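You operate a simulated robot arm through the tools that you are given. There is no shell and no other tool. Be economical: measure what you need, move in short steps, check, and stop when the job is done.

You run a simulated two-armed robot. Do the job below in one go: nothing can be reset, and whatever is moved stays where it is left.

## Task
Take the grease tray and leave it on the low shelf of the packing bench. Open the coater drawer, put the blue pad from the top of the press bench in the inside of the coater drawer and shut the drawer again. Put the yellow cloth from the top of the packing bench on the shelf of the small table and the white cloth on the low shelf of the packing bench. Do these in any order.
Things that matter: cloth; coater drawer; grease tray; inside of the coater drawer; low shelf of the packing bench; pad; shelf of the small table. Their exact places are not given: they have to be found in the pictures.

Only the result counts: the job must be done as asked and must still hold three seconds after the hand-in. Knocking over, shifting, dropping, spilling or breaking anything else fails it. Flat cloth is picked up by pressing the open fingertips on it (5 to 10 N) and closing them slowly along it; thin cloth reads only 2 to 8 mm in the jaws.

## Robot
Two 7-joint arms with two-finger parallel grippers on one trunk, on a base that drives. Base frame: it is fixed to the floor where the robot stands at the start and does not move with it; the origin is under the middle of the robot, x ahead of it, y to its left, z up. Units: cm, rad, N and s.
The left shoulder is at the start at [6, 14.4, 94.5], the right one opposite. Places, roughly: coater drawer [-100, 310, 80]; inside of the coater drawer [-120, 310, 70]; low shelf of the packing bench [80, 20, 30]; pad [-100, 150, 75]; shelf of the small table [60, 370, 30]. Payload 1.57 kg a hand.
The tool frame of a hand sits at the grasp point between the pads (the TCP): z along the fingers, y along the line on which they close. The tips reach 3 cm beyond it. Largest opening 11 cm; finger width 2.4, thickness 1.2; the body of the gripper, 4.8 by 11.2 cm, starts 7.8 cm behind the TCP.
Orientation is that of the tool frame in the base frame, as [roll, pitch, yaw] about the fixed x, y, z axes, in that order (R = Rz(yaw) Ry(pitch) Rx(roll)). With the fingers straight down and closing along the base's y, the tool's x points along the base's -x, its y along +y and its z along -z.

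## Interface
- The arms move only by the tool move_arm. It takes "left_increments", "right_increments" or both (then of equal length, played together; a hand with none holds still); each is a list that holds one entry, the list of rows, each a list of 7 numbers: the shift along the base's x, y, z in units of 40 mm (1.0 is 40 mm), then the turn, a rotation vector about the base's x, y, z in units of 5 degrees (1.0 is 5 degrees), then the gripper command, from -1 (fully open) to 1 (shut), values between in proportion. In form: [[[tx, ty, tz, ax, ay, az, fingers], ...]]. A call has 1 to 20 rows; each row shifts and turns the commanded pose from where the row before left it. A call with a number of a shift or a turn outside -1 to 1 is refused whole. A row lasts 0.2 s, in which the tool goes at most 5 cm and 0.15 rad; a call with a longer step from one row to the next is refused whole, and so is a gripper value outside its range. A pose out of reach is approached as far as the arm can. The call stops where the force on the tool passes 40 N (or 10 N more than at its start, if that is more) or the arm is blocked; 0.2 s more then pass. Each finger travels about 4.5 cm/s and halts on what it meets, pressing with about 31 N; the grip force reading is that of the motor and also rises with nothing between the fingers. The clock runs only during rows and for 0.2 s after the last one: add rows that do not move to give the fingers time. The reply holds the time, the measured pose of the TCP, the force on the tool along the base axes, the opening and the grip force, in the units named above and with some noise, with the torque about the TCP (base axes, N m) and any sound that the robot's microphone picked up, and new pictures: "show" is both (left out), scene, wrist or none (wrist: the cameras of the hands that moved).
- Cameras (640 x 400 px; columns grow to the right, rows downward): "scene" is now at [4.41, 2.37, 155.08]; the picture's right is [0.29, -0.96, 0.00], its down [-0.74, -0.23, -0.63] and it looks along [0.60, 0.18, -0.78] (base axes); focal length 248 px, centre (320, 200). "left" rides on the left gripper at [7, -1.6, -14.1] in its tool frame; the picture's right is [0.23, 0.97, 0.00], its down [-0.85, 0.20, -0.48] and it looks along [-0.47, 0.11, 0.88] (tool axes); focal length 222 px, centre (320, 200). "right" rides on the right gripper at [7, 1.6, -14.1] in its tool frame; the picture's right is [-0.23, 0.97, 0.00], its down [-0.85, -0.20, -0.48] and it looks along [-0.47, -0.11, 0.88] (tool axes); focal length 222 px, centre (320, 200).
- slide_trunk(by): slides the trunk up (or, below 0, down) by that many cm; the arms and the scene camera ride with it, the base frame stays. It gives what a move gives, with no picture.
- drive_base(legs): drives the robot by 1 to 6 legs, each [ahead, left, turn to the left] in cm, cm and rad, along the robot's own axes; the way and the turn of a leg run together, so that a leg with both is an arc; at most 150 cm and 3.142 rad a leg. The arms and the cameras ride along, it lands a little off, and it stops where it bumps. It gives what a move gives, and a new picture of the scene camera.
- aim_head(pan, tilt): turns the head with the scene camera to pan (to the left, within 1.501 rad either way) and tilt (down, from -0.506 to 1.204), counted from straight ahead of the robot. It gives what a move gives, and a new picture of the scene camera.
- pixel_to_xyz(camera, pixels): there is no depth. For up to 12 entries [column, row, z] of the newest picture of that camera ("zoom" is the newest enlarged one), the place [x, y] in the base frame at which the ray of that pixel passes the height z, good to about 0.2 cm. It takes no simulated time.
- inspect(camera, box): a new picture of the part [left, top, right, bottom] of that camera's present view, enlarged. It takes no simulated time.
- job_done(): hands the job in; it is judged then, once.

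Go step by step. Measure first, check grasps and placings, and put right what went wrong. The budget is 110 turns and 260 pictures, counting those below and the enlarged ones. Unless the task says otherwise, let go and move clear before handing in, and close with one line.

The tools are called after ">>>" as a command line: name --argument value ..., lists and objects as JSON in quotes. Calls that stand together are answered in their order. move_arm: Moves the arms, as the interface text tells. Its arguments: {"type":"object","properties":{"left_increments":{"type":"array"},"right_increments":{"type":"array"},"show":{"type":"string","enum":["both","scene","wrist","none"]}},"required":[]} The other tools are called the same way: slide_trunk (by) slides the trunk up or down; drive_base (legs) drives the base; aim_head (pan, tilt) turns the head that bears the scene camera; pixel_to_xyz (camera, pixels) gives the place at which the rays of pixels pass given heights; inspect (camera, box) takes an enlarged picture of a part of a camera's view; job_done () hands the job in.

At the start:

```text
t: 0.0
left_position: [29.52, 41.14, 114.14]
left_orientation: [3.141, 0.001, 3.14]
left_wrist_force: [-0.3, 0.2, 0.6]
left_moment: [-0.01, 0.01, 0.0]
left_width: 10.99
left_grip_force: 0.0
right_position: [38.44, 6.79, 104.86]
right_orientation: [3.141, 0.0, -3.14]
right_wrist_force: [0.4, -0.6, 0.5]
right_moment: [0.04, 0.0, -0.04]
right_width: 11.02
right_grip_force: 0.0
trunk travel left (down, up): [-54.3, 4.7]
robot x, y, heading: [0.14, -0.06, 0.002]
head pan, tilt: [0.297, 0.888]
```

scene: 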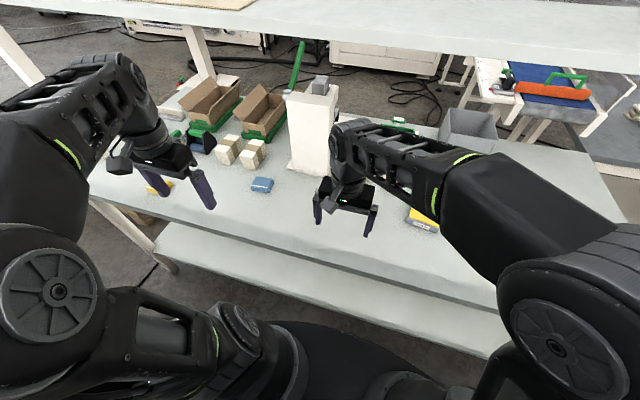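
right: 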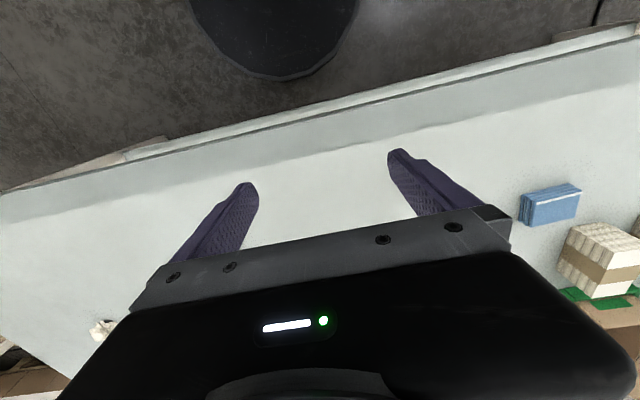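
left: 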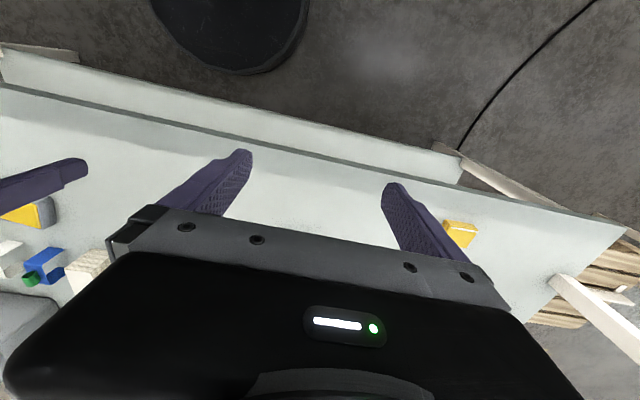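

The scene shows the packing bench ahead with a blue item (262,185), a yellow item (158,187) and another yellow one (422,220). I'll enlarge the scene to tell them apart.

>>> inspect --camera "scene" --box '[80, 60, 320, 210]'

>>> inspect --camera "scene" --box '[320, 40, 640, 240]'

>>> aim_head --pan 0.0 --tilt 0.6

>>> aim_head --pan 1.4 --tilt 0.4

```text
2.67 times, centred on (200, 135) of scene
```

zoom: 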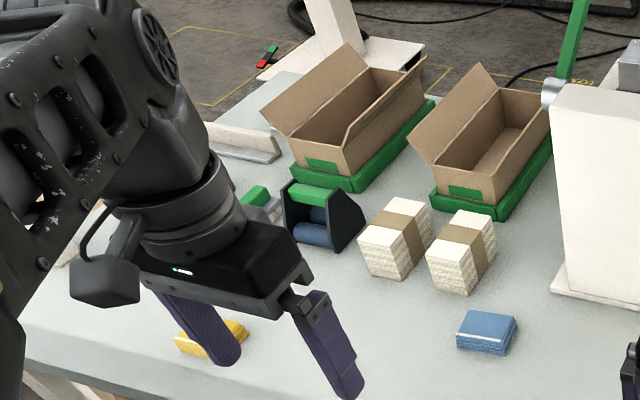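

```text
2.00 times, centred on (480, 140) of scene
```

zoom: 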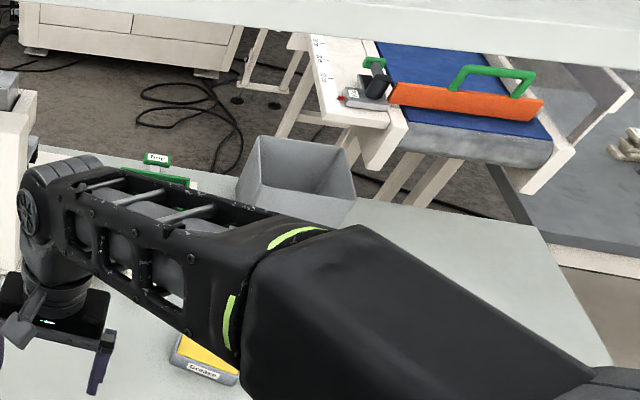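

```text
t: 0.8
left_position: [29.39, 41.1, 114.03]
left_orientation: [3.14, 0.0, 3.14]
left_wrist_force: [-0.5, -0.5, -1.5]
left_moment: [-0.01, 0.01, -0.01]
left_width: 11.01
left_grip_force: 0.1
right_position: [38.38, 6.84, 104.82]
right_orientation: [-3.141, 0.0, 3.141]
right_wrist_force: [-0.4, 0.4, -0.6]
right_moment: [0.01, 0.04, -0.02]
right_width: 11.01
right_grip_force: 0.0
trunk travel left (down, up): [-54.3, 4.7]
robot x, y, heading: [0.02, -0.0, -0.004]
head pan, tilt: [0.0, 0.6]
```

scene: 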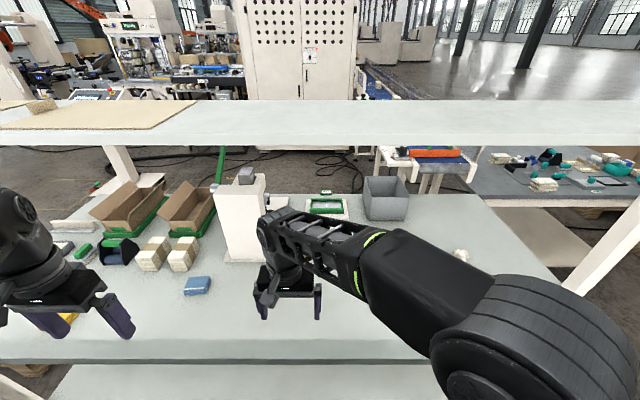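

```text
t: 2.3
left_position: [29.49, 40.95, 113.99]
left_orientation: [3.14, 0.0, 3.141]
left_wrist_force: [-0.5, 0.4, -1.1]
left_moment: [0.03, -0.02, 0.0]
left_width: 11.0
left_grip_force: 0.0
right_position: [38.37, 6.97, 104.78]
right_orientation: [3.14, 0.001, 3.141]
right_wrist_force: [-0.6, 0.0, 0.3]
right_moment: [0.01, 0.0, 0.03]
right_width: 11.02
right_grip_force: 0.1
trunk travel left (down, up): [-54.3, 4.7]
robot x, y, heading: [0.09, -0.12, 0.001]
head pan, tilt: [1.4, 0.4]
```

scene: 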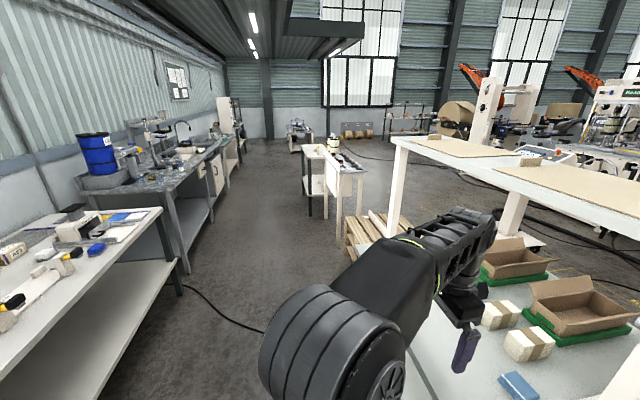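

The left view shows the press bench (80,270), the coater bench behind (160,180) and the small table (340,180). I'll enlarge these, and move the left arm out of the way later.

>>> inspect --camera "scene" --box '[0, 180, 190, 330]'

>>> inspect --camera "scene" --box '[70, 90, 250, 210]'

>>> inspect --camera "scene" --box '[270, 120, 400, 250]'

>>> aim_head --pan -0.7 --tilt 0.9

```text
2.67 times, centred on (95, 255) of scene
```

zoom: 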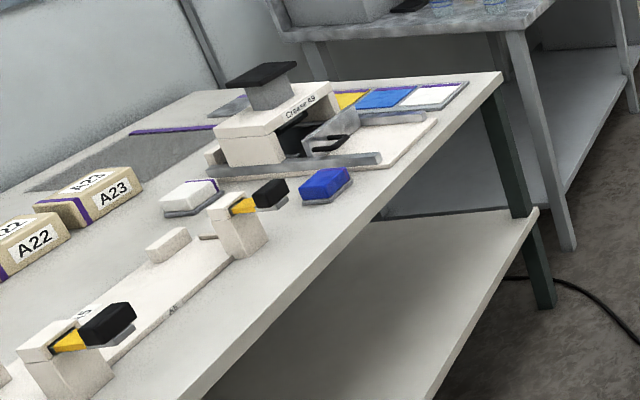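

```text
3.33 times, centred on (160, 150) of scene
```

zoom: 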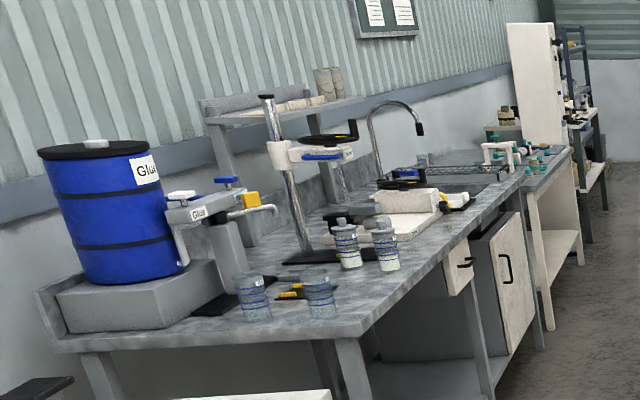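

```text
3.08 times, centred on (335, 185) of scene
```

zoom: 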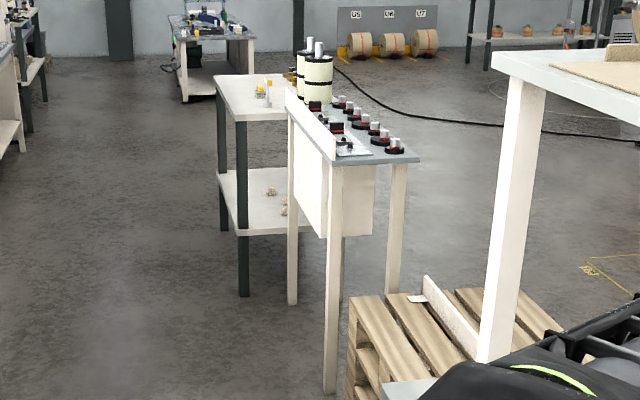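

```text
t: 4.3
left_position: [29.49, 40.99, 114.1]
left_orientation: [3.14, 0.0, 3.141]
left_wrist_force: [-0.6, -0.7, 0.1]
left_moment: [0.0, 0.02, 0.0]
left_width: 10.98
left_grip_force: 0.0
right_position: [38.42, 6.84, 104.81]
right_orientation: [3.139, 0.001, -3.14]
right_wrist_force: [-0.1, -0.5, 0.0]
right_moment: [0.0, -0.02, 0.02]
right_width: 11.0
right_grip_force: 0.0
trunk travel left (down, up): [-54.3, 4.7]
robot x, y, heading: [-0.16, -0.2, 0.002]
head pan, tilt: [-0.7, 0.901]
```

scene: 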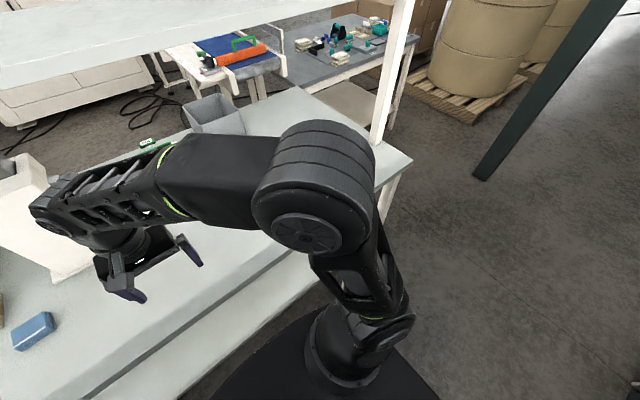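

Left of the bench lies the blue folded item; the right arm hides the grease tray and a white thing. I'll swing the right hand to the right and look with its wrist camera.

>>> move_arm --right_increments '[[[0, -1, 0.3, 0, 0, 0, -1], [0, -1, 0.3, 0, 0, 0, -1], [0, -1, 0.3, 0, 0, 0, -1], [0, -1, 0.3, 0, 0, 0, -1], [0, -1, 0.3, 0, 0, 0, -1], [0, -1, 0.3, 0, 0, 0, -1], [0, -1, 0.3, 0, 0, 0, -1], [0, 0, 0, 0, 0, 0, -1]]]'

>>> aim_head --pan 0.0 --tilt 0.9

```text
t: 6.1
left_position: [29.83, 40.84, 114.12]
left_orientation: [3.138, -0.001, 3.14]
left_wrist_force: [0.2, -0.4, 0.2]
left_moment: [0.08, 0.05, -0.01]
left_width: 10.98
left_grip_force: 0.0
right_position: [38.67, -21.35, 113.13]
right_orientation: [3.138, 0.0, -3.134]
right_wrist_force: [0.0, -0.7, 0.3]
right_moment: [0.09, 0.08, 0.01]
right_width: 11.03
right_grip_force: 0.0
trunk travel left (down, up): [-54.3, 4.7]
robot x, y, heading: [0.03, 0.02, 0.004]
head pan, tilt: [-0.7, 0.901]
```

scene: 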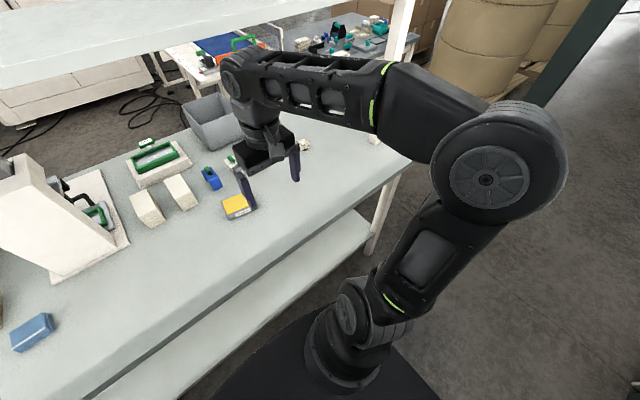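
right: 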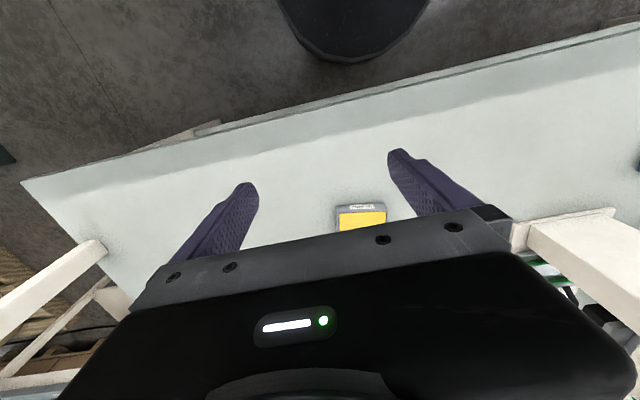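

```text
t: 7.2
left_position: [29.49, 41.02, 114.18]
left_orientation: [3.14, 0.001, -3.141]
left_wrist_force: [0.4, 0.0, 0.7]
left_moment: [-0.01, 0.0, -0.02]
left_width: 11.01
left_grip_force: 0.1
right_position: [38.52, -20.95, 113.29]
right_orientation: [-3.142, 0.003, -3.135]
right_wrist_force: [-0.3, -0.4, -0.2]
right_moment: [0.01, 0.0, 0.04]
right_width: 11.02
right_grip_force: 0.1
trunk travel left (down, up): [-54.3, 4.7]
robot x, y, heading: [0.11, 0.11, -0.002]
head pan, tilt: [0.0, 0.901]
```

scene: 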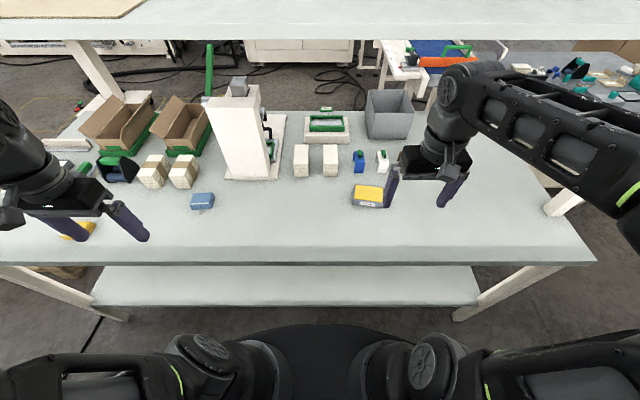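

The grease tray is at (368,196); there are also small blue and white items at (358,160) and (383,160). I'll enlarge, including the far work tables, to find the white cloth.

>>> inspect --camera "scene" --box '[270, 90, 430, 220]'

>>> aim_head --pan -0.6 --tilt 0.6

>>> inspect --camera "scene" --box '[160, 100, 400, 300]'

```text
3.08 times, centred on (350, 155) of scene
```

zoom: 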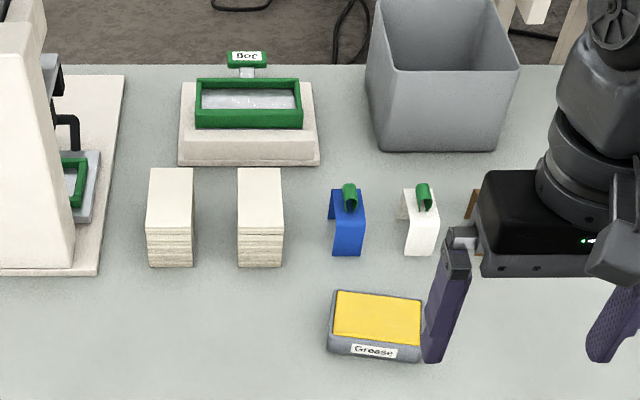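

```text
t: 8.2
left_position: [29.44, 41.01, 113.95]
left_orientation: [3.14, 0.001, -3.141]
left_wrist_force: [0.3, -0.4, -0.7]
left_moment: [-0.02, 0.01, 0.0]
left_width: 11.0
left_grip_force: 0.0
right_position: [38.57, -20.98, 113.24]
right_orientation: [3.14, 0.001, -3.134]
right_wrist_force: [-0.5, -0.1, -0.5]
right_moment: [0.0, 0.04, -0.03]
right_width: 11.01
right_grip_force: 0.1
trunk travel left (down, up): [-54.3, 4.7]
robot x, y, heading: [0.27, 0.01, -0.002]
head pan, tilt: [-0.6, 0.6]
```

scene: 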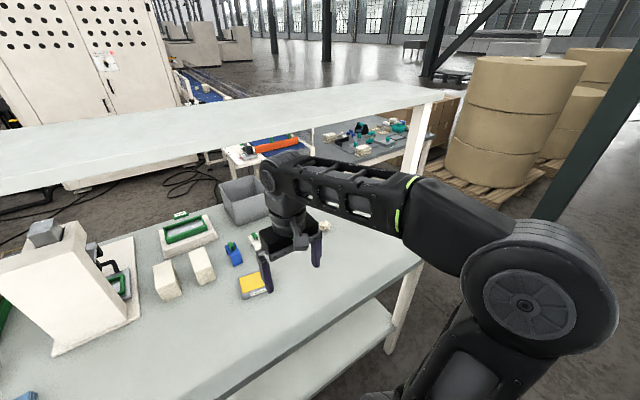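

```text
2.00 times, centred on (280, 200) of scene
```

zoom: 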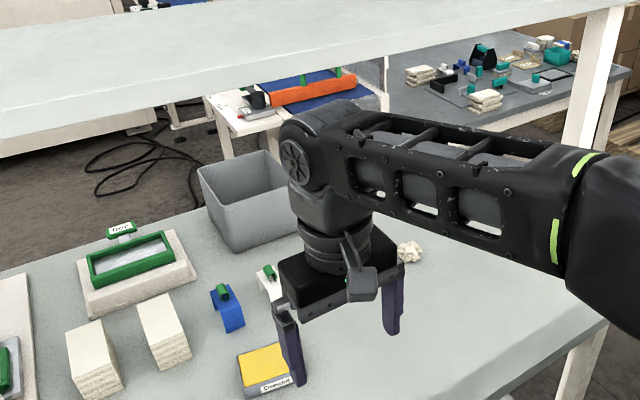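

The white crumpled thing at zoom (408,252) is partly hidden by the right hand. I'll pull both hands back and up to clear the view.

>>> move_arm --right_increments '[[[-0.6, -0.8, 0.5, 0, 0, 0, -1], [-0.6, -0.8, 0.5, 0, 0, 0, -1], [-0.6, -0.8, 0.5, 0, 0, 0, -1], [-0.6, -0.8, 0.5, 0, 0, 0, -1], [-0.6, -0.8, 0.5, 0, 0, 0, -1], [0, 0, 0, 0, 0, 0, -1]]]' --left_increments '[[[-0.4, 0.4, 0.5, 0, 0, 0, -1], [-0.4, 0.4, 0.5, 0, 0, 0, -1], [-0.4, 0.4, 0.5, 0, 0, 0, -1], [-0.4, 0.4, 0.5, 0, 0, 0, -1], [-0.4, 0.4, 0.5, 0, 0, 0, -1], [0, 0, 0, 0, 0, 0, -1]]]' --show "none"

>>> aim_head --pan -0.4 --tilt 0.8

>>> aim_head --pan 0.5 --tilt 0.9

```text
t: 9.6
left_position: [27.22, 46.58, 114.47]
left_orientation: [3.14, 0.002, 3.14]
left_wrist_force: [-0.3, -0.6, 0.4]
left_moment: [0.06, -0.02, 0.01]
left_width: 11.0
left_grip_force: 0.2
left hand out of reach, approached as far as the arm can: row 1, 2, 3, 4, 5
right_position: [35.31, -28.11, 114.24]
right_orientation: [-3.141, 0.001, 3.141]
right_wrist_force: [-0.4, 0.6, -0.5]
right_moment: [-0.02, -0.02, 0.0]
right_width: 11.0
right_grip_force: 0.1
right hand out of reach, approached as far as the arm can: row 1, 2, 3, 4, 5
trunk travel left (down, up): [-54.3, 4.7]
robot x, y, heading: [0.07, -0.04, -0.004]
head pan, tilt: [-0.6, 0.6]
```

```text
t: 10.3
left_position: [27.2, 46.65, 114.59]
left_orientation: [3.139, 0.0, 3.142]
left_wrist_force: [0.1, 0.0, 0.8]
left_moment: [-0.02, -0.01, 0.0]
left_width: 11.01
left_grip_force: 0.0
right_position: [35.21, -28.19, 114.23]
right_orientation: [-3.141, 0.001, -3.141]
right_wrist_force: [-0.2, 0.2, -0.5]
right_moment: [0.01, -0.03, 0.0]
right_width: 11.0
right_grip_force: 0.0
trunk travel left (down, up): [-54.3, 4.7]
robot x, y, heading: [-0.11, -0.58, 0.001]
head pan, tilt: [-0.4, 0.799]
```

scene: 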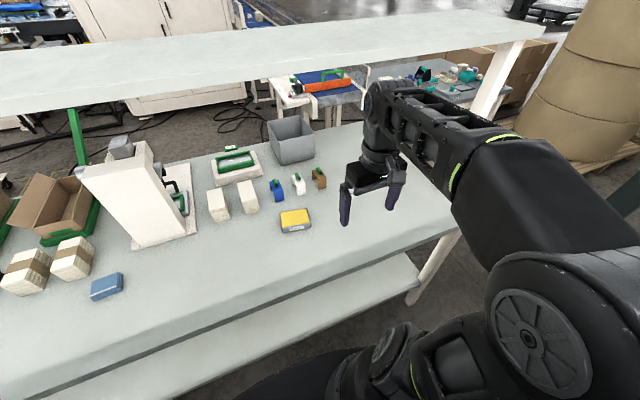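

```text
t: 11.5
left_position: [27.24, 46.57, 114.46]
left_orientation: [3.139, -0.001, 3.141]
left_wrist_force: [0.4, 0.1, 0.9]
left_moment: [-0.02, 0.03, 0.03]
left_width: 10.97
left_grip_force: 0.1
right_position: [35.19, -28.11, 114.36]
right_orientation: [3.141, 0.001, -3.141]
right_wrist_force: [0.7, 0.4, 0.0]
right_moment: [-0.01, -0.01, 0.0]
right_width: 11.03
right_grip_force: 0.1
trunk travel left (down, up): [-54.3, 4.7]
robot x, y, heading: [0.04, 0.32, -0.005]
head pan, tilt: [0.499, 0.901]
```

scene: 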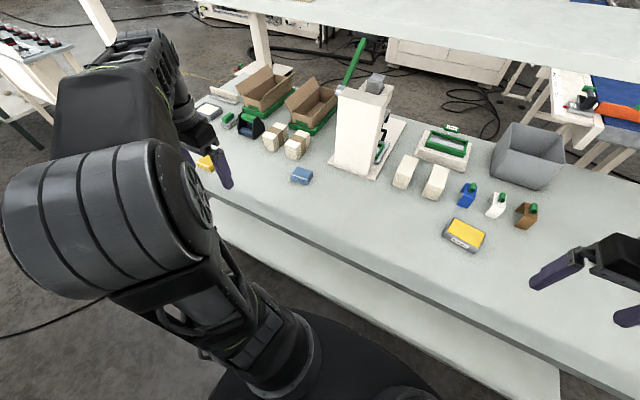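

Clear views now: grease tray (465,235), yellow block (205,162), blue block (301,175). I'll measure these and enlarge the left end of the bench.

>>> pixel_to_xyz --camera "scene" --pixels '[[443, 238, 82], [477, 252, 82], [487, 234, 84], [457, 219, 84], [205, 168, 82], [301, 182, 82], [210, 205, 82], [559, 363, 82], [560, 396, 30], [497, 216, 82]]'

>>> inspect --camera "scene" --box '[160, 60, 340, 210]'

>>> inspect --camera "scene" --box '[420, 150, 560, 260]'

```text
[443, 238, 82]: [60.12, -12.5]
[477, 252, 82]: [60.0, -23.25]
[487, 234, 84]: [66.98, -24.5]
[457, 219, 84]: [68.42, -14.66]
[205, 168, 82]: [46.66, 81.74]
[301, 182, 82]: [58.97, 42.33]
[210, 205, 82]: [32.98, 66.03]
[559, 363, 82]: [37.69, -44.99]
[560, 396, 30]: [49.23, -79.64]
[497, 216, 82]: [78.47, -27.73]
```

```text
2.67 times, centred on (250, 135) of scene
```

zoom: 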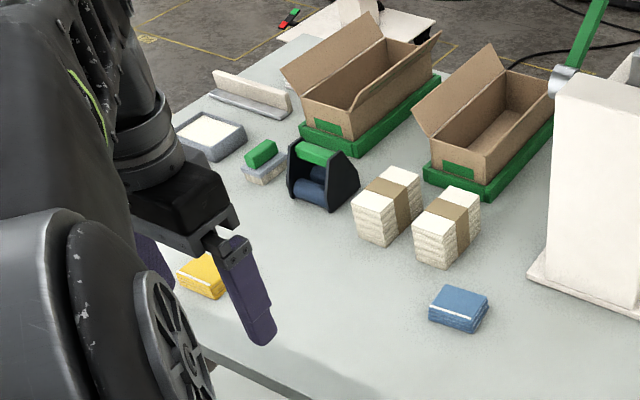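

```text
3.64 times, centred on (490, 205) of scene
```

zoom: 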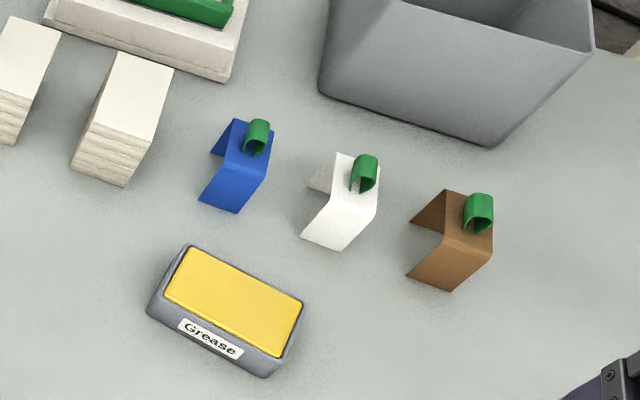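

White thing estimated near (72,-55), to check after. First the grease tray: centre about (64,-18.5), 11 wide along y, 7 along x, so I turn the right hand 90° and bring it above.

>>> move_arm --right_increments '[[[0.4, 0.132, -0.2, 0, 0, 1, -1], [0.4, 0.132, -0.2, 0, 0, 1, -1], [0.4, 0.132, -0.2, 0, 0, 1, -1], [0.4, 0.132, -0.2, 0, 0, 1, -1], [0.4, 0.132, -0.2, 0, 0, 1, -1], [0.4, 0.132, -0.2, 0, 0, 1, -1], [0.4, 0.132, -0.2, 0, 0, 1, -1], [0.4, 0.132, -0.2, 0, 0, 1, -1], [0.4, 0.132, -0.2, 0, 0, 1, -1], [0.4, 0.132, -0.2, 0, 0, 1, -1], [0.4, 0.132, -0.2, 0, 0, 1, -1], [0.4, 0.132, -0.2, 0, 0, 1, -1], [0.4, 0.132, -0.2, 0, 0, 1, -1], [0.4, 0.132, -0.2, 0, 0, 1, -1], [0.4, 0.132, -0.2, 0, 0, 1, -1], [0.4, 0.132, -0.2, 0, 0, 1, -1], [0.4, 0.132, -0.2, 0, 0, 1, -1], [0.4, 0.132, -0.2, 0, 0, 1, -1], [0, 0, 0, 0, 0, 0, -1]]]'

```text
t: 15.5
left_position: [27.3, 46.5, 114.66]
left_orientation: [-3.141, 0.0, -3.14]
left_wrist_force: [-0.2, 1.0, -0.5]
left_moment: [0.03, 0.03, -0.02]
left_width: 10.99
left_grip_force: 0.1
right_position: [64.09, -18.74, 100.02]
right_orientation: [3.142, 0.001, -1.569]
right_wrist_force: [0.0, -0.8, 0.5]
right_moment: [-0.02, 0.03, 0.0]
right_width: 10.97
right_grip_force: 0.1
trunk travel left (down, up): [-54.3, 4.7]
robot x, y, heading: [-0.16, -0.66, 0.0]
head pan, tilt: [0.499, 0.901]
```

scene: 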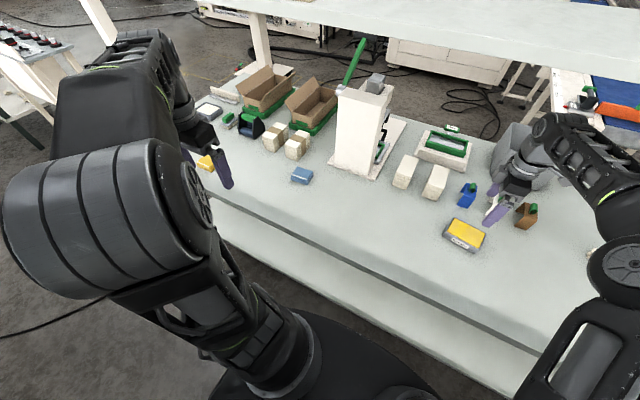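
right: 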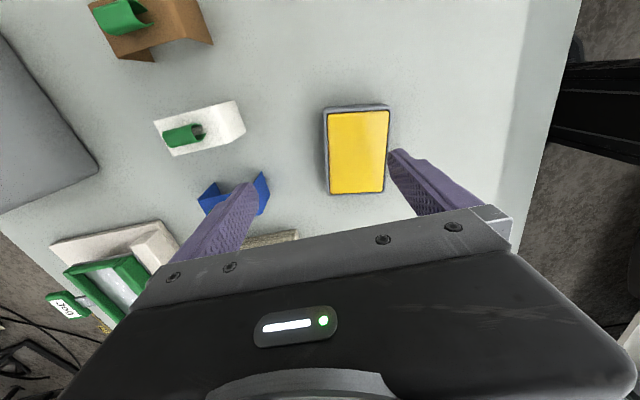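

The wrist view shows the tray at (357,150), right of centre. Measuring its corners.

>>> pixel_to_xyz --camera "right" --pixels '[[323, 109, 85], [389, 104, 85], [385, 191, 85], [330, 194, 85], [323, 109, 82], [389, 104, 82], [230, 210, 82], [268, 215, 82], [540, 20, 82], [100, 40, 82], [153, 122, 82]]'

>>> inspect --camera "scene" --box '[420, 170, 560, 260]'

```text
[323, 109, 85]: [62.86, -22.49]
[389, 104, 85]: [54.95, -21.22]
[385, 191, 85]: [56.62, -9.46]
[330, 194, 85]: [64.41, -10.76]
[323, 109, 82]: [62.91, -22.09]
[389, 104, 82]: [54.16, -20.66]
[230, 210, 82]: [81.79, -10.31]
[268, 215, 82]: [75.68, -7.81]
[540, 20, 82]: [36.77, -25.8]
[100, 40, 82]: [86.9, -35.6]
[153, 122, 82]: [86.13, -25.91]
```

```text
4.44 times, centred on (490, 215) of scene
```

zoom: 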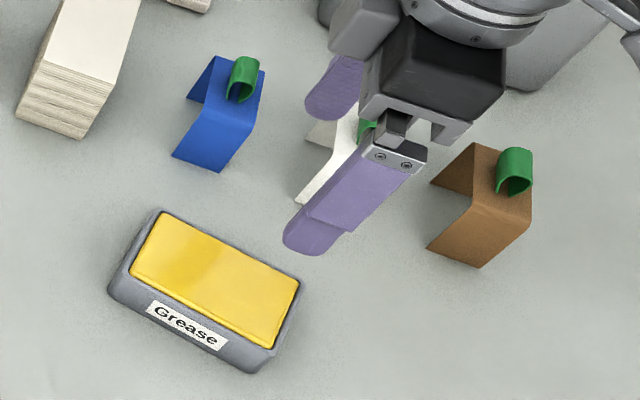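

The scene and wrist estimates differ by about 4 cm, so the real surface height may not be 82. I'll check the scene calibration with the known fingertip.

>>> pixel_to_xyz --camera "scene" --pixels '[[486.6, 224, 97], [484, 212, 100], [445, 238, 82], [445, 238, 84], [445, 238, 86], [445, 238, 88], [477, 253, 82], [477, 253, 84], [477, 253, 86], [477, 253, 88]]'

>>> pixel_to_xyz --camera "right" --pixels '[[389, 104, 82], [389, 104, 84], [389, 104, 86], [389, 104, 88], [388, 190, 82], [388, 190, 84], [388, 190, 86], [388, 190, 88]]'

```text
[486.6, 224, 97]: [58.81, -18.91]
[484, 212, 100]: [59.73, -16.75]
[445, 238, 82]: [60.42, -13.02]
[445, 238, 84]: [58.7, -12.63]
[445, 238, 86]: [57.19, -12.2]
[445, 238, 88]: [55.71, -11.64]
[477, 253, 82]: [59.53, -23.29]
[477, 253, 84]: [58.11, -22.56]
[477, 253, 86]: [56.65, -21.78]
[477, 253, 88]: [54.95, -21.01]
```

```text
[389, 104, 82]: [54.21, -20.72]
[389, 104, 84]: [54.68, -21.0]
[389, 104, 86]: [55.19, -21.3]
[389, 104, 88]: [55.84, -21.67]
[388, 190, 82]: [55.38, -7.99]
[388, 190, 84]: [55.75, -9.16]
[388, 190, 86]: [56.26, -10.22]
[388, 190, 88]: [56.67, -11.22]
```

The scene camera is right (the fingertip matches), so I check the surface height using the brown card's corner, seen in both views.

>>> pixel_to_xyz --camera "scene" --pixels '[[514, 225.6, 80], [514, 225.6, 82], [514, 225.6, 84], [514, 225.6, 86], [514, 225.6, 88]]'

>>> pixel_to_xyz --camera "right" --pixels '[[213, 44, 80], [213, 44, 82], [213, 44, 84], [213, 44, 86], [213, 44, 88]]'

>>> inspect --camera "right" --box '[280, 70, 440, 220]'

```text
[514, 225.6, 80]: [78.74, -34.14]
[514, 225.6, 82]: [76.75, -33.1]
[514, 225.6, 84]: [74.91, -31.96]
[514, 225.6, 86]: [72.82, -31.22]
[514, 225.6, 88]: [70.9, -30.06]
```

```text
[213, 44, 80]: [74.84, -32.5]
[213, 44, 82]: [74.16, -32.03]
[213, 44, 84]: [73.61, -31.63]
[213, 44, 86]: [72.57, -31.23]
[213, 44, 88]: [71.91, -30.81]
```

```text
2.67 times, centred on (360, 145) of right
```

zoom: 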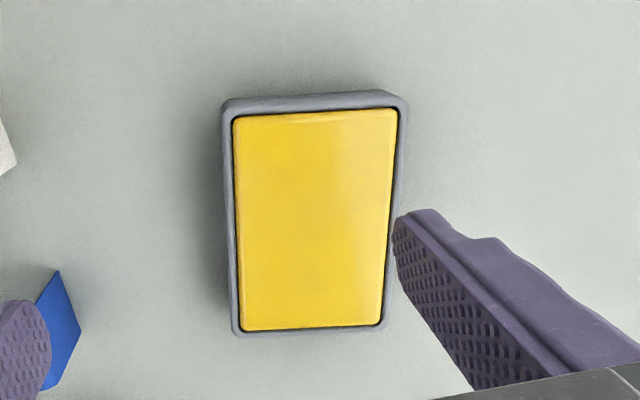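

Surface is about z = 86. Re-measure the tray rim at z≈89.

>>> pixel_to_xyz --camera "right" --pixels '[[324.4, 108.6, 89], [392.6, 106.4, 89], [386.2, 193.8, 89], [327.4, 195.6, 89], [324.4, 108.6, 88], [392.6, 106.4, 88], [386.2, 193.8, 88], [327.4, 195.6, 88]]'

```text
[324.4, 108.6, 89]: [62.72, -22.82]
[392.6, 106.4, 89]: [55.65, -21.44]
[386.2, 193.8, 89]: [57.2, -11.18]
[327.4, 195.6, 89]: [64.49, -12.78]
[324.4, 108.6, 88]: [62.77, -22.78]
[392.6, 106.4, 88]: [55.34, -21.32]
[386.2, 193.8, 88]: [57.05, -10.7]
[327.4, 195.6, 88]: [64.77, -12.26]
```

Tray centre (60.0,-17.0), turned about -10°. I align the hand and go down to tips at ~87.

>>> move_arm --right_increments '[[[-0.5, 0.22, 0, 0, 0, -1, -1], [-0.5, 0.22, 0, 0, 0, -1, -1], [0, 0, -0.6, 0, 0, 0, -1], [0, 0, -0.6, 0, 0, 0, -1], [0, 0, -0.6, 0, 0, 0, -1], [0, 0, -0.5, 0, 0, 0, -1], [0, 0, -0.2, 0, 0, 0, -1], [0, 0, 0, 0, 0, 0, -1]]]'

```text
t: 17.3
left_position: [27.23, 46.5, 114.48]
left_orientation: [3.141, 0.0, 3.142]
left_wrist_force: [0.1, 0.7, 0.1]
left_moment: [0.03, 0.02, 0.01]
left_width: 10.99
left_grip_force: 0.0
right_position: [60.08, -17.06, 89.95]
right_orientation: [3.14, 0.0, -1.746]
right_wrist_force: [0.9, 0.2, 0.0]
right_moment: [0.02, 0.0, -0.01]
right_width: 11.02
right_grip_force: 0.1
trunk travel left (down, up): [-54.3, 4.7]
robot x, y, heading: [0.14, -0.11, -0.0]
head pan, tilt: [0.499, 0.901]
```

scene: 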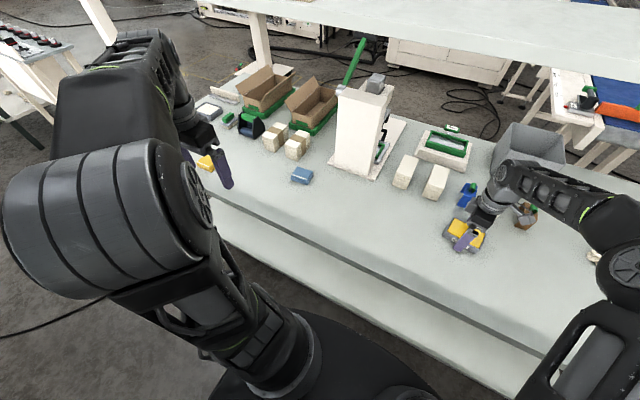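
right: 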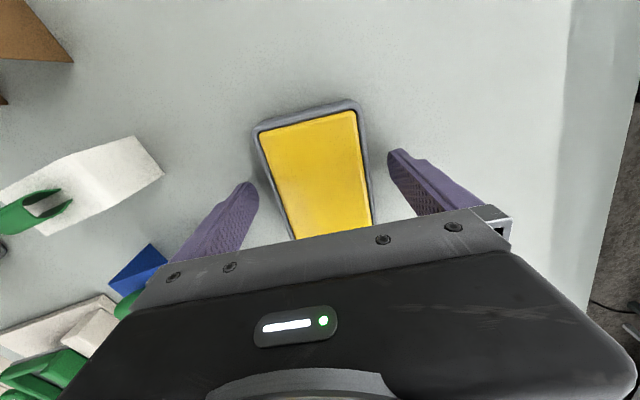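

The tray sits between the fingers. Close and lift a little.

>>> move_arm --right_increments '[[[0, 0, 0, 0, 0, 0, 0], [0, 0, 0, 0, 0, 0, 0.3], [0, 0, 0, 0, 0, 0, 0.6], [0, 0, 0, 0, 0, 0, 1], [0, 0, 0, 0, 0, 0, 1], [0, 0, 0, 0, 0, 0, 1], [0, 0, 0.2, 0, 0, 0, 1], [0, 0, 0.4, 0, 0, 0, 1], [0, 0, 0.6, 0, 0, 0, 1], [0, 0, 0.6, 0, 0, 0, 1], [0, 0, 0.6, 0, 0, 0, 1], [0, 0, 0.6, 0, 0, 0, 1], [0, 0, 0, 0, 0, 0, 1]]]'

>>> aim_head --pan -0.6 --tilt 0.8

```text
t: 20.1
left_position: [27.25, 46.46, 114.51]
left_orientation: [3.14, -0.001, 3.141]
left_wrist_force: [1.2, -0.8, 0.4]
left_moment: [0.02, 0.02, 0.0]
left_width: 11.02
left_grip_force: 0.0
right_position: [60.0, -16.84, 101.94]
right_orientation: [-3.141, -0.001, -1.744]
right_wrist_force: [-0.5, -0.6, -0.4]
right_moment: [0.01, 0.04, 0.01]
right_width: 0.01
right_grip_force: 21.2
trunk travel left (down, up): [-54.3, 4.7]
robot x, y, heading: [0.07, 0.1, -0.001]
head pan, tilt: [0.499, 0.901]
```

scene: 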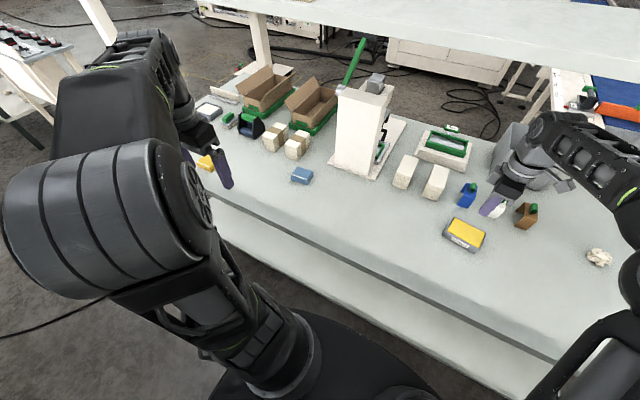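
right: 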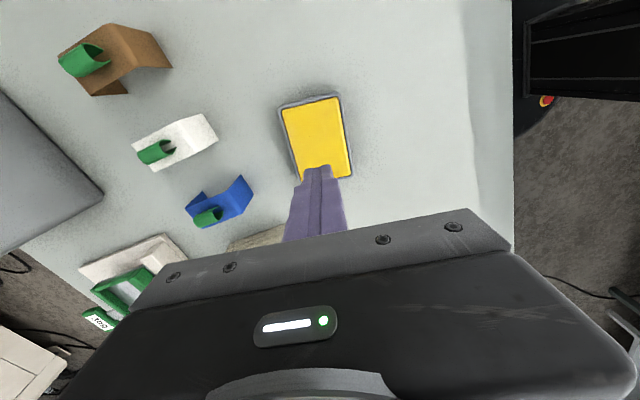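

```text
t: 21.5
left_position: [27.27, 46.47, 114.53]
left_orientation: [3.139, 0.0, -3.141]
left_wrist_force: [-0.7, 0.9, 0.1]
left_moment: [-0.03, 0.02, 0.0]
left_width: 10.99
left_grip_force: 0.1
right_position: [60.02, -16.82, 101.94]
right_orientation: [-3.141, 0.0, -1.745]
right_wrist_force: [0.1, 0.4, 0.4]
right_moment: [0.0, 0.04, -0.03]
right_width: 0.0
right_grip_force: 20.9
trunk travel left (down, up): [-54.3, 4.7]
robot x, y, heading: [-0.12, -0.23, 0.001]
head pan, tilt: [-0.6, 0.799]
```

scene: 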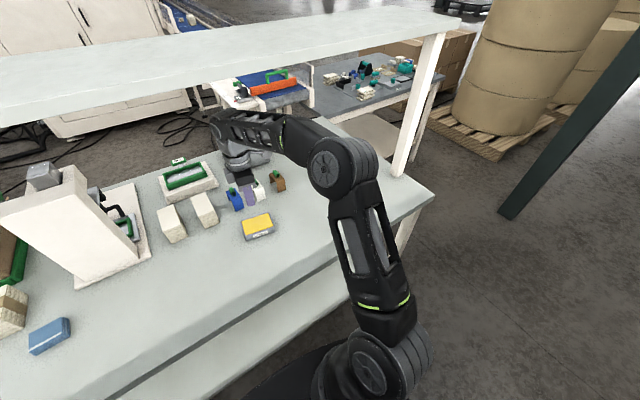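

The fingers closed at 0 above the tray (tip z 87), so the tray is lower than I thought and seems unmoved. I'll check the wrist calibration on the closed fingertip, then re-triangulate.

>>> inspect --camera "scene" --box '[220, 170, 300, 250]'

>>> inspect --camera "right" --box '[260, 80, 380, 200]'

```text
5.00 times, centred on (260, 210) of scene
```

zoom: 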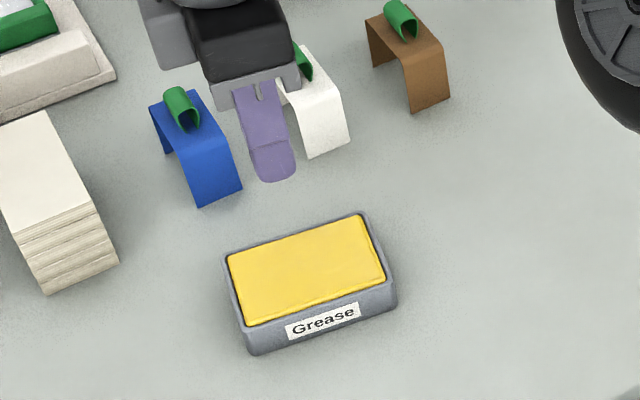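

```text
3.33 times, centred on (320, 140) of right
```

zoom: 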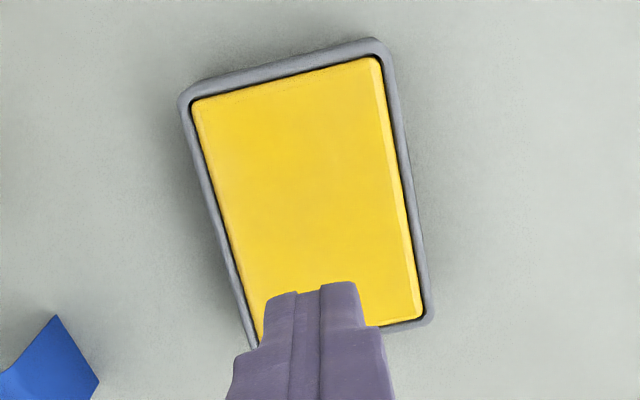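

Measure the same rim corners in both views at several heights, plus the closed fingertips in both.

>>> pixel_to_xyz --camera "scene" --pixels '[[275, 226.5, 80], [275, 226.5, 83], [275, 226.5, 86], [275, 226.5, 89], [268.4, 212.8, 80], [268.4, 212.8, 83], [268.4, 212.8, 86], [268.4, 212.8, 89], [245, 236, 80], [245, 236, 86], [251, 205.5, 98.9]]'

>>> pixel_to_xyz --camera "right" --pixels '[[339.5, 93.5, 80], [339.5, 93.5, 83], [339.5, 93.5, 86], [339.5, 93.5, 89], [278.9, 108.5, 80], [278.9, 108.5, 83], [278.9, 108.5, 86], [278.9, 108.5, 89], [353.6, 175.4, 80], [353.6, 175.4, 86], [317.6, 166.4, 98.9]]'

```text
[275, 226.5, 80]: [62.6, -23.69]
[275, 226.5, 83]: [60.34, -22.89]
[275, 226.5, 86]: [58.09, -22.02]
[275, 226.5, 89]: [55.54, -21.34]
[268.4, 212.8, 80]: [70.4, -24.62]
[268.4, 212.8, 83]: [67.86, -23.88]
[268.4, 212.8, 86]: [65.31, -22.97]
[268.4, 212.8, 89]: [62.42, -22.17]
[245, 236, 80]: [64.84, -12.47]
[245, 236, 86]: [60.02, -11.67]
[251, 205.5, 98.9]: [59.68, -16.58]
```

```text
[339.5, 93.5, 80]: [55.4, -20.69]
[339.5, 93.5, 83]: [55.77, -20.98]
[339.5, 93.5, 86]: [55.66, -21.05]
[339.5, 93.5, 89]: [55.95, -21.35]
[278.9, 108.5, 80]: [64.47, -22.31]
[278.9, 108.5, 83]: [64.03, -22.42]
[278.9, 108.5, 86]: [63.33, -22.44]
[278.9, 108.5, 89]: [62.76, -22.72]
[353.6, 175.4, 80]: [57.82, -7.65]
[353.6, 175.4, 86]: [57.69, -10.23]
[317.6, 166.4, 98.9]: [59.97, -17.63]
```

Triangulation still gives a rim at about 88.7, so the grip likely slipped off the upper edge. I'll reopen, descend again and feel for the bench top in small steps.

>>> move_arm --right_increments '[[[0, 0, 0, 0, 0, 0, -1], [0, 0, 0, 0, 0, 0, -1], [0, 0, 0, 0, 0, 0, -1], [0, 0, 0, 0, 0, 0, -1], [0, 0, 0, 0, 0, 0, -1], [0, 0, 0, 0, 0, 0, -1], [0, 0, 0, 0, 0, 0, -1], [0, 0, -0.9, 0, 0, 0, -1], [0, 0, -0.9, 0, 0, 0, -1], [0, 0, -0.9, 0, 0, 0, -1], [0, 0, -0.3, 0, 0, 0, -1], [0, 0, -0.13, 0, 0, 0, -1], [0, 0, -0.13, 0, 0, 0, -1], [0, 0, -0.12, 0, 0, 0, -1], [0, 0, 0, 0, 0, 0, -1]]]' --show "wrist"

```text
t: 24.8
left_position: [27.06, 46.56, 114.53]
left_orientation: [3.141, 0.002, 3.14]
left_wrist_force: [-0.2, 0.5, 0.6]
left_moment: [-0.01, 0.02, 0.0]
left_width: 11.0
left_grip_force: 0.1
right_position: [60.05, -16.9, 89.11]
right_orientation: [-3.138, 0.002, -1.745]
right_wrist_force: [-7.5, -1.2, 17.8]
right_moment: [-0.01, 1.33, 0.02]
right_width: 11.0
right_grip_force: 0.2
trunk travel left (down, up): [-54.3, 4.7]
robot x, y, heading: [-0.18, -0.08, -0.004]
head pan, tilt: [-0.6, 0.799]
stopped in row 15 (right hand): the force on the tool passed its limit (the readings are from after the stop); the commanded pose is now the measured one
```

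right: 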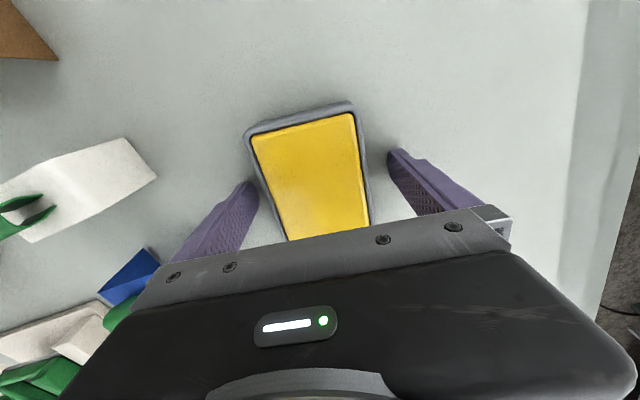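

Bench contact at TCP 89.1, so the surface is at 86.1. Raise 0.4 cm and close only, watching the width.

>>> move_arm --right_increments '[[[0, 0, 0.1, 0, 0, 0, -1], [0, 0, 0, 0, 0, 0, -0.3], [0, 0, 0, 0, 0, 0, 0.2], [0, 0, 0, 0, 0, 0, 0.6], [0, 0, 0, 0, 0, 0, 1], [0, 0, 0, 0, 0, 0, 1], [0, 0, 0, 0, 0, 0, 1], [0, 0, 0, 0, 0, 0, 1]]]' --show "wrist"

```text
t: 26.6
left_position: [27.33, 46.56, 114.53]
left_orientation: [3.139, 0.001, 3.14]
left_wrist_force: [0.0, -0.2, 0.3]
left_moment: [0.03, 0.0, -0.01]
left_width: 10.97
left_grip_force: 0.0
right_position: [60.19, -16.87, 89.17]
right_orientation: [-3.139, 0.001, -1.746]
right_wrist_force: [-0.7, 0.2, -0.2]
right_moment: [-0.04, 0.13, -0.09]
right_width: 7.49
right_grip_force: 31.2
trunk travel left (down, up): [-54.3, 4.7]
robot x, y, heading: [-0.06, -0.22, -0.004]
head pan, tilt: [-0.6, 0.799]
```

right: 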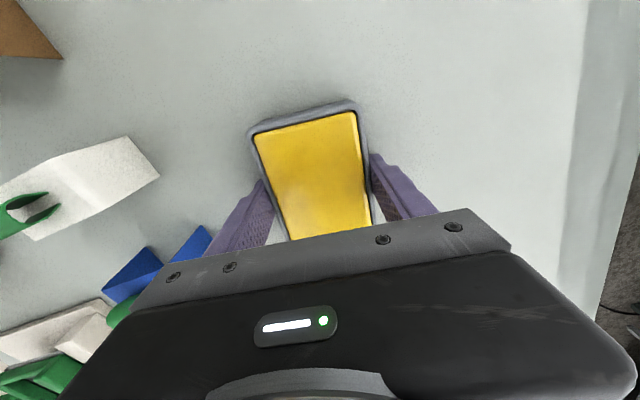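

Gripped at 7.49 cm this time. Lift gently.

>>> move_arm --right_increments '[[[0, 0, 0, 0, 0, 0, 1], [0, 0, 0.1, 0, 0, 0, 1], [0, 0, 0.1, 0, 0, 0, 1], [0, 0, 0.2, 0, 0, 0, 1], [0, 0, 0.3, 0, 0, 0, 1], [0, 0, 0.4, 0, 0, 0, 1], [0, 0, 0.4, 0, 0, 0, 1], [0, 0, 0, 0, 0, 0, 1]]]'

```text
t: 28.4
left_position: [27.3, 46.54, 114.55]
left_orientation: [3.139, -0.001, 3.141]
left_wrist_force: [0.2, 0.5, 0.7]
left_moment: [-0.02, 0.0, -0.02]
left_width: 11.0
left_grip_force: 0.1
right_position: [60.38, -16.92, 95.26]
right_orientation: [-3.14, 0.002, -1.747]
right_wrist_force: [0.0, 0.0, -5.0]
right_moment: [0.02, 0.02, 0.02]
right_width: 7.46
right_grip_force: 30.9
trunk travel left (down, up): [-54.3, 4.7]
robot x, y, heading: [-0.34, -0.24, -0.0]
head pan, tilt: [-0.6, 0.799]
```

scene: 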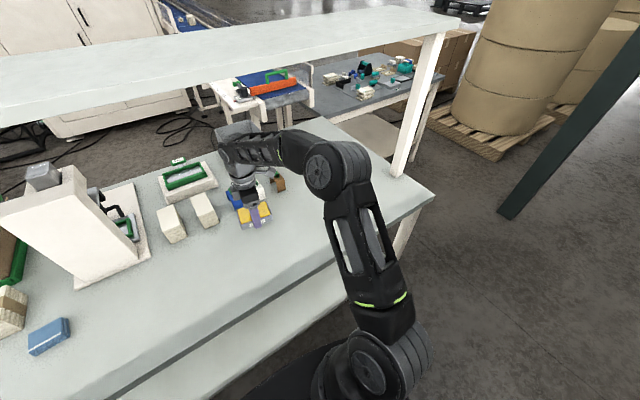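
right: 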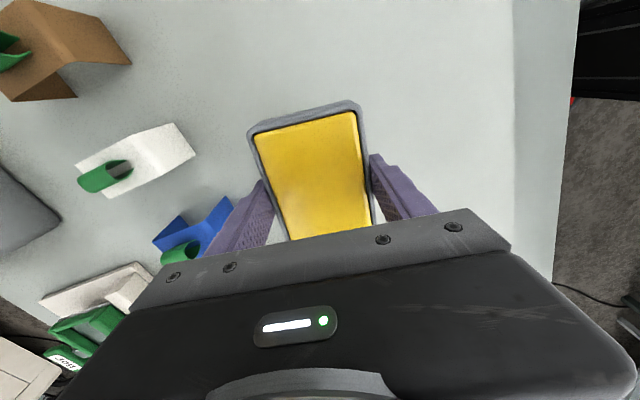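

Tray is held (5 N). Drive back 45 cm to clear the bench before lowering the trunk.

>>> drive_base --legs '[[-45, 0, 0]]'

>>> aim_head --pan 0.0 --tilt 0.6

```text
t: 31.1
left_position: [-17.05, 46.57, 114.51]
left_orientation: [3.14, 0.001, -3.135]
left_wrist_force: [-0.9, -0.4, 0.2]
left_moment: [-0.02, -0.03, 0.04]
left_width: 11.0
left_grip_force: 0.0
right_position: [16.56, -16.57, 95.21]
right_orientation: [-3.138, 0.001, -1.735]
right_wrist_force: [0.4, 0.3, -4.4]
right_moment: [-0.02, -0.04, -0.01]
right_width: 7.49
right_grip_force: 31.3
trunk travel left (down, up): [-54.3, 4.7]
robot x, y, heading: [-43.97, -0.27, 0.007]
head pan, tilt: [-0.6, 0.799]
```

scene: 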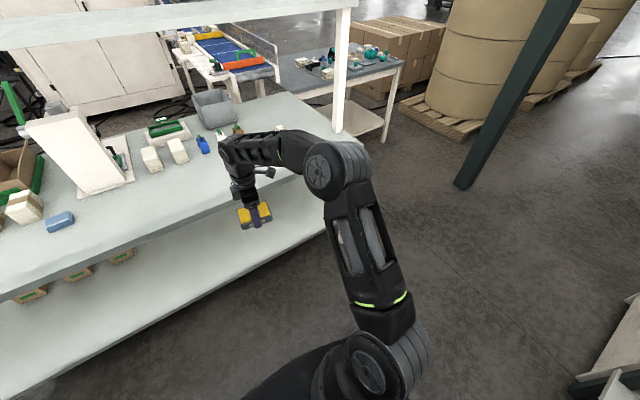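

```text
t: 32.1
left_position: [-16.97, 46.57, 114.58]
left_orientation: [3.14, 0.0, -3.135]
left_wrist_force: [0.2, -0.5, -0.3]
left_moment: [-0.05, 0.02, 0.0]
left_width: 10.99
left_grip_force: 0.1
right_position: [16.51, -16.65, 95.17]
right_orientation: [-3.138, 0.001, -1.738]
right_wrist_force: [0.7, 0.5, -4.3]
right_moment: [-0.01, -0.05, 0.05]
right_width: 7.48
right_grip_force: 31.2
trunk travel left (down, up): [-54.3, 4.7]
robot x, y, heading: [-44.2, -0.25, 0.009]
head pan, tilt: [0.0, 0.6]
```

scene: 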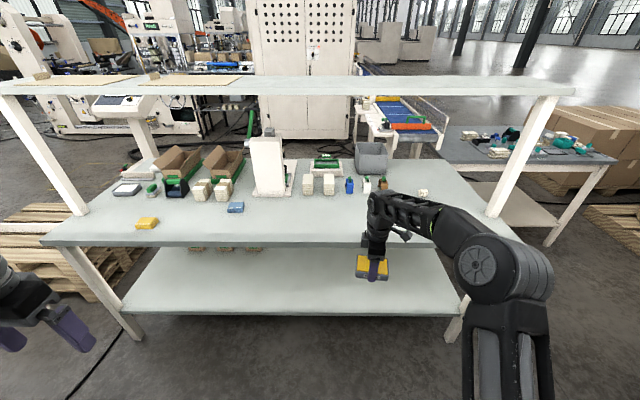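

Good overall view: shelf from (130,305) to (455,310), white crumpled item at (423,193). Enlarge it and measure edges.

>>> inspect --camera "scene" --box '[370, 160, 490, 240]'

>>> pixel_to_xyz --camera "scene" --pixels '[[130, 310, 30], [300, 315, 30], [450, 315, 30], [200, 253, 30], [300, 247, 30], [45, 241, 86], [300, 243, 86], [515, 243, 86], [423, 197, 86], [146, 228, 86], [0, 90, 150]]'

>>> inspect --camera "scene" --box '[120, 200, 280, 320]'

```text
5.00 times, centred on (430, 200) of scene
```

zoom: 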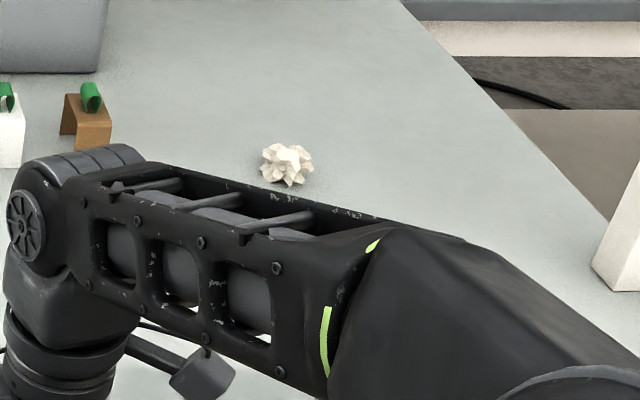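

```text
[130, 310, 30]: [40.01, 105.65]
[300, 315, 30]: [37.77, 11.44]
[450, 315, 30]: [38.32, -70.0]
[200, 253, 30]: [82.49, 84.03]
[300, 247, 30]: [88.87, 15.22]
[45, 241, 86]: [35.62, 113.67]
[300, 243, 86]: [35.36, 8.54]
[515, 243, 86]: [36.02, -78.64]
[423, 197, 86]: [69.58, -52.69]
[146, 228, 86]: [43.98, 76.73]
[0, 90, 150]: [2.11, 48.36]
```

```text
3.33 times, centred on (200, 260) of scene
```

zoom: 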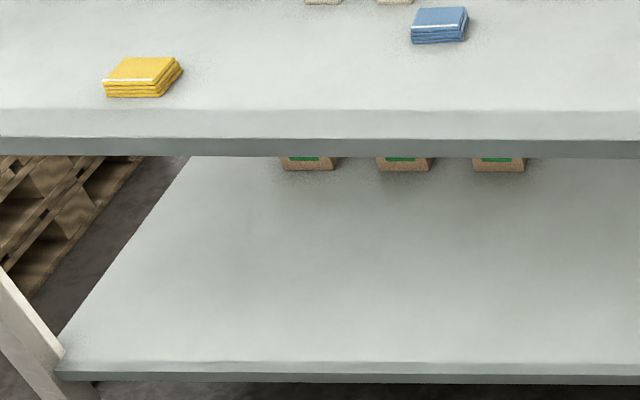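

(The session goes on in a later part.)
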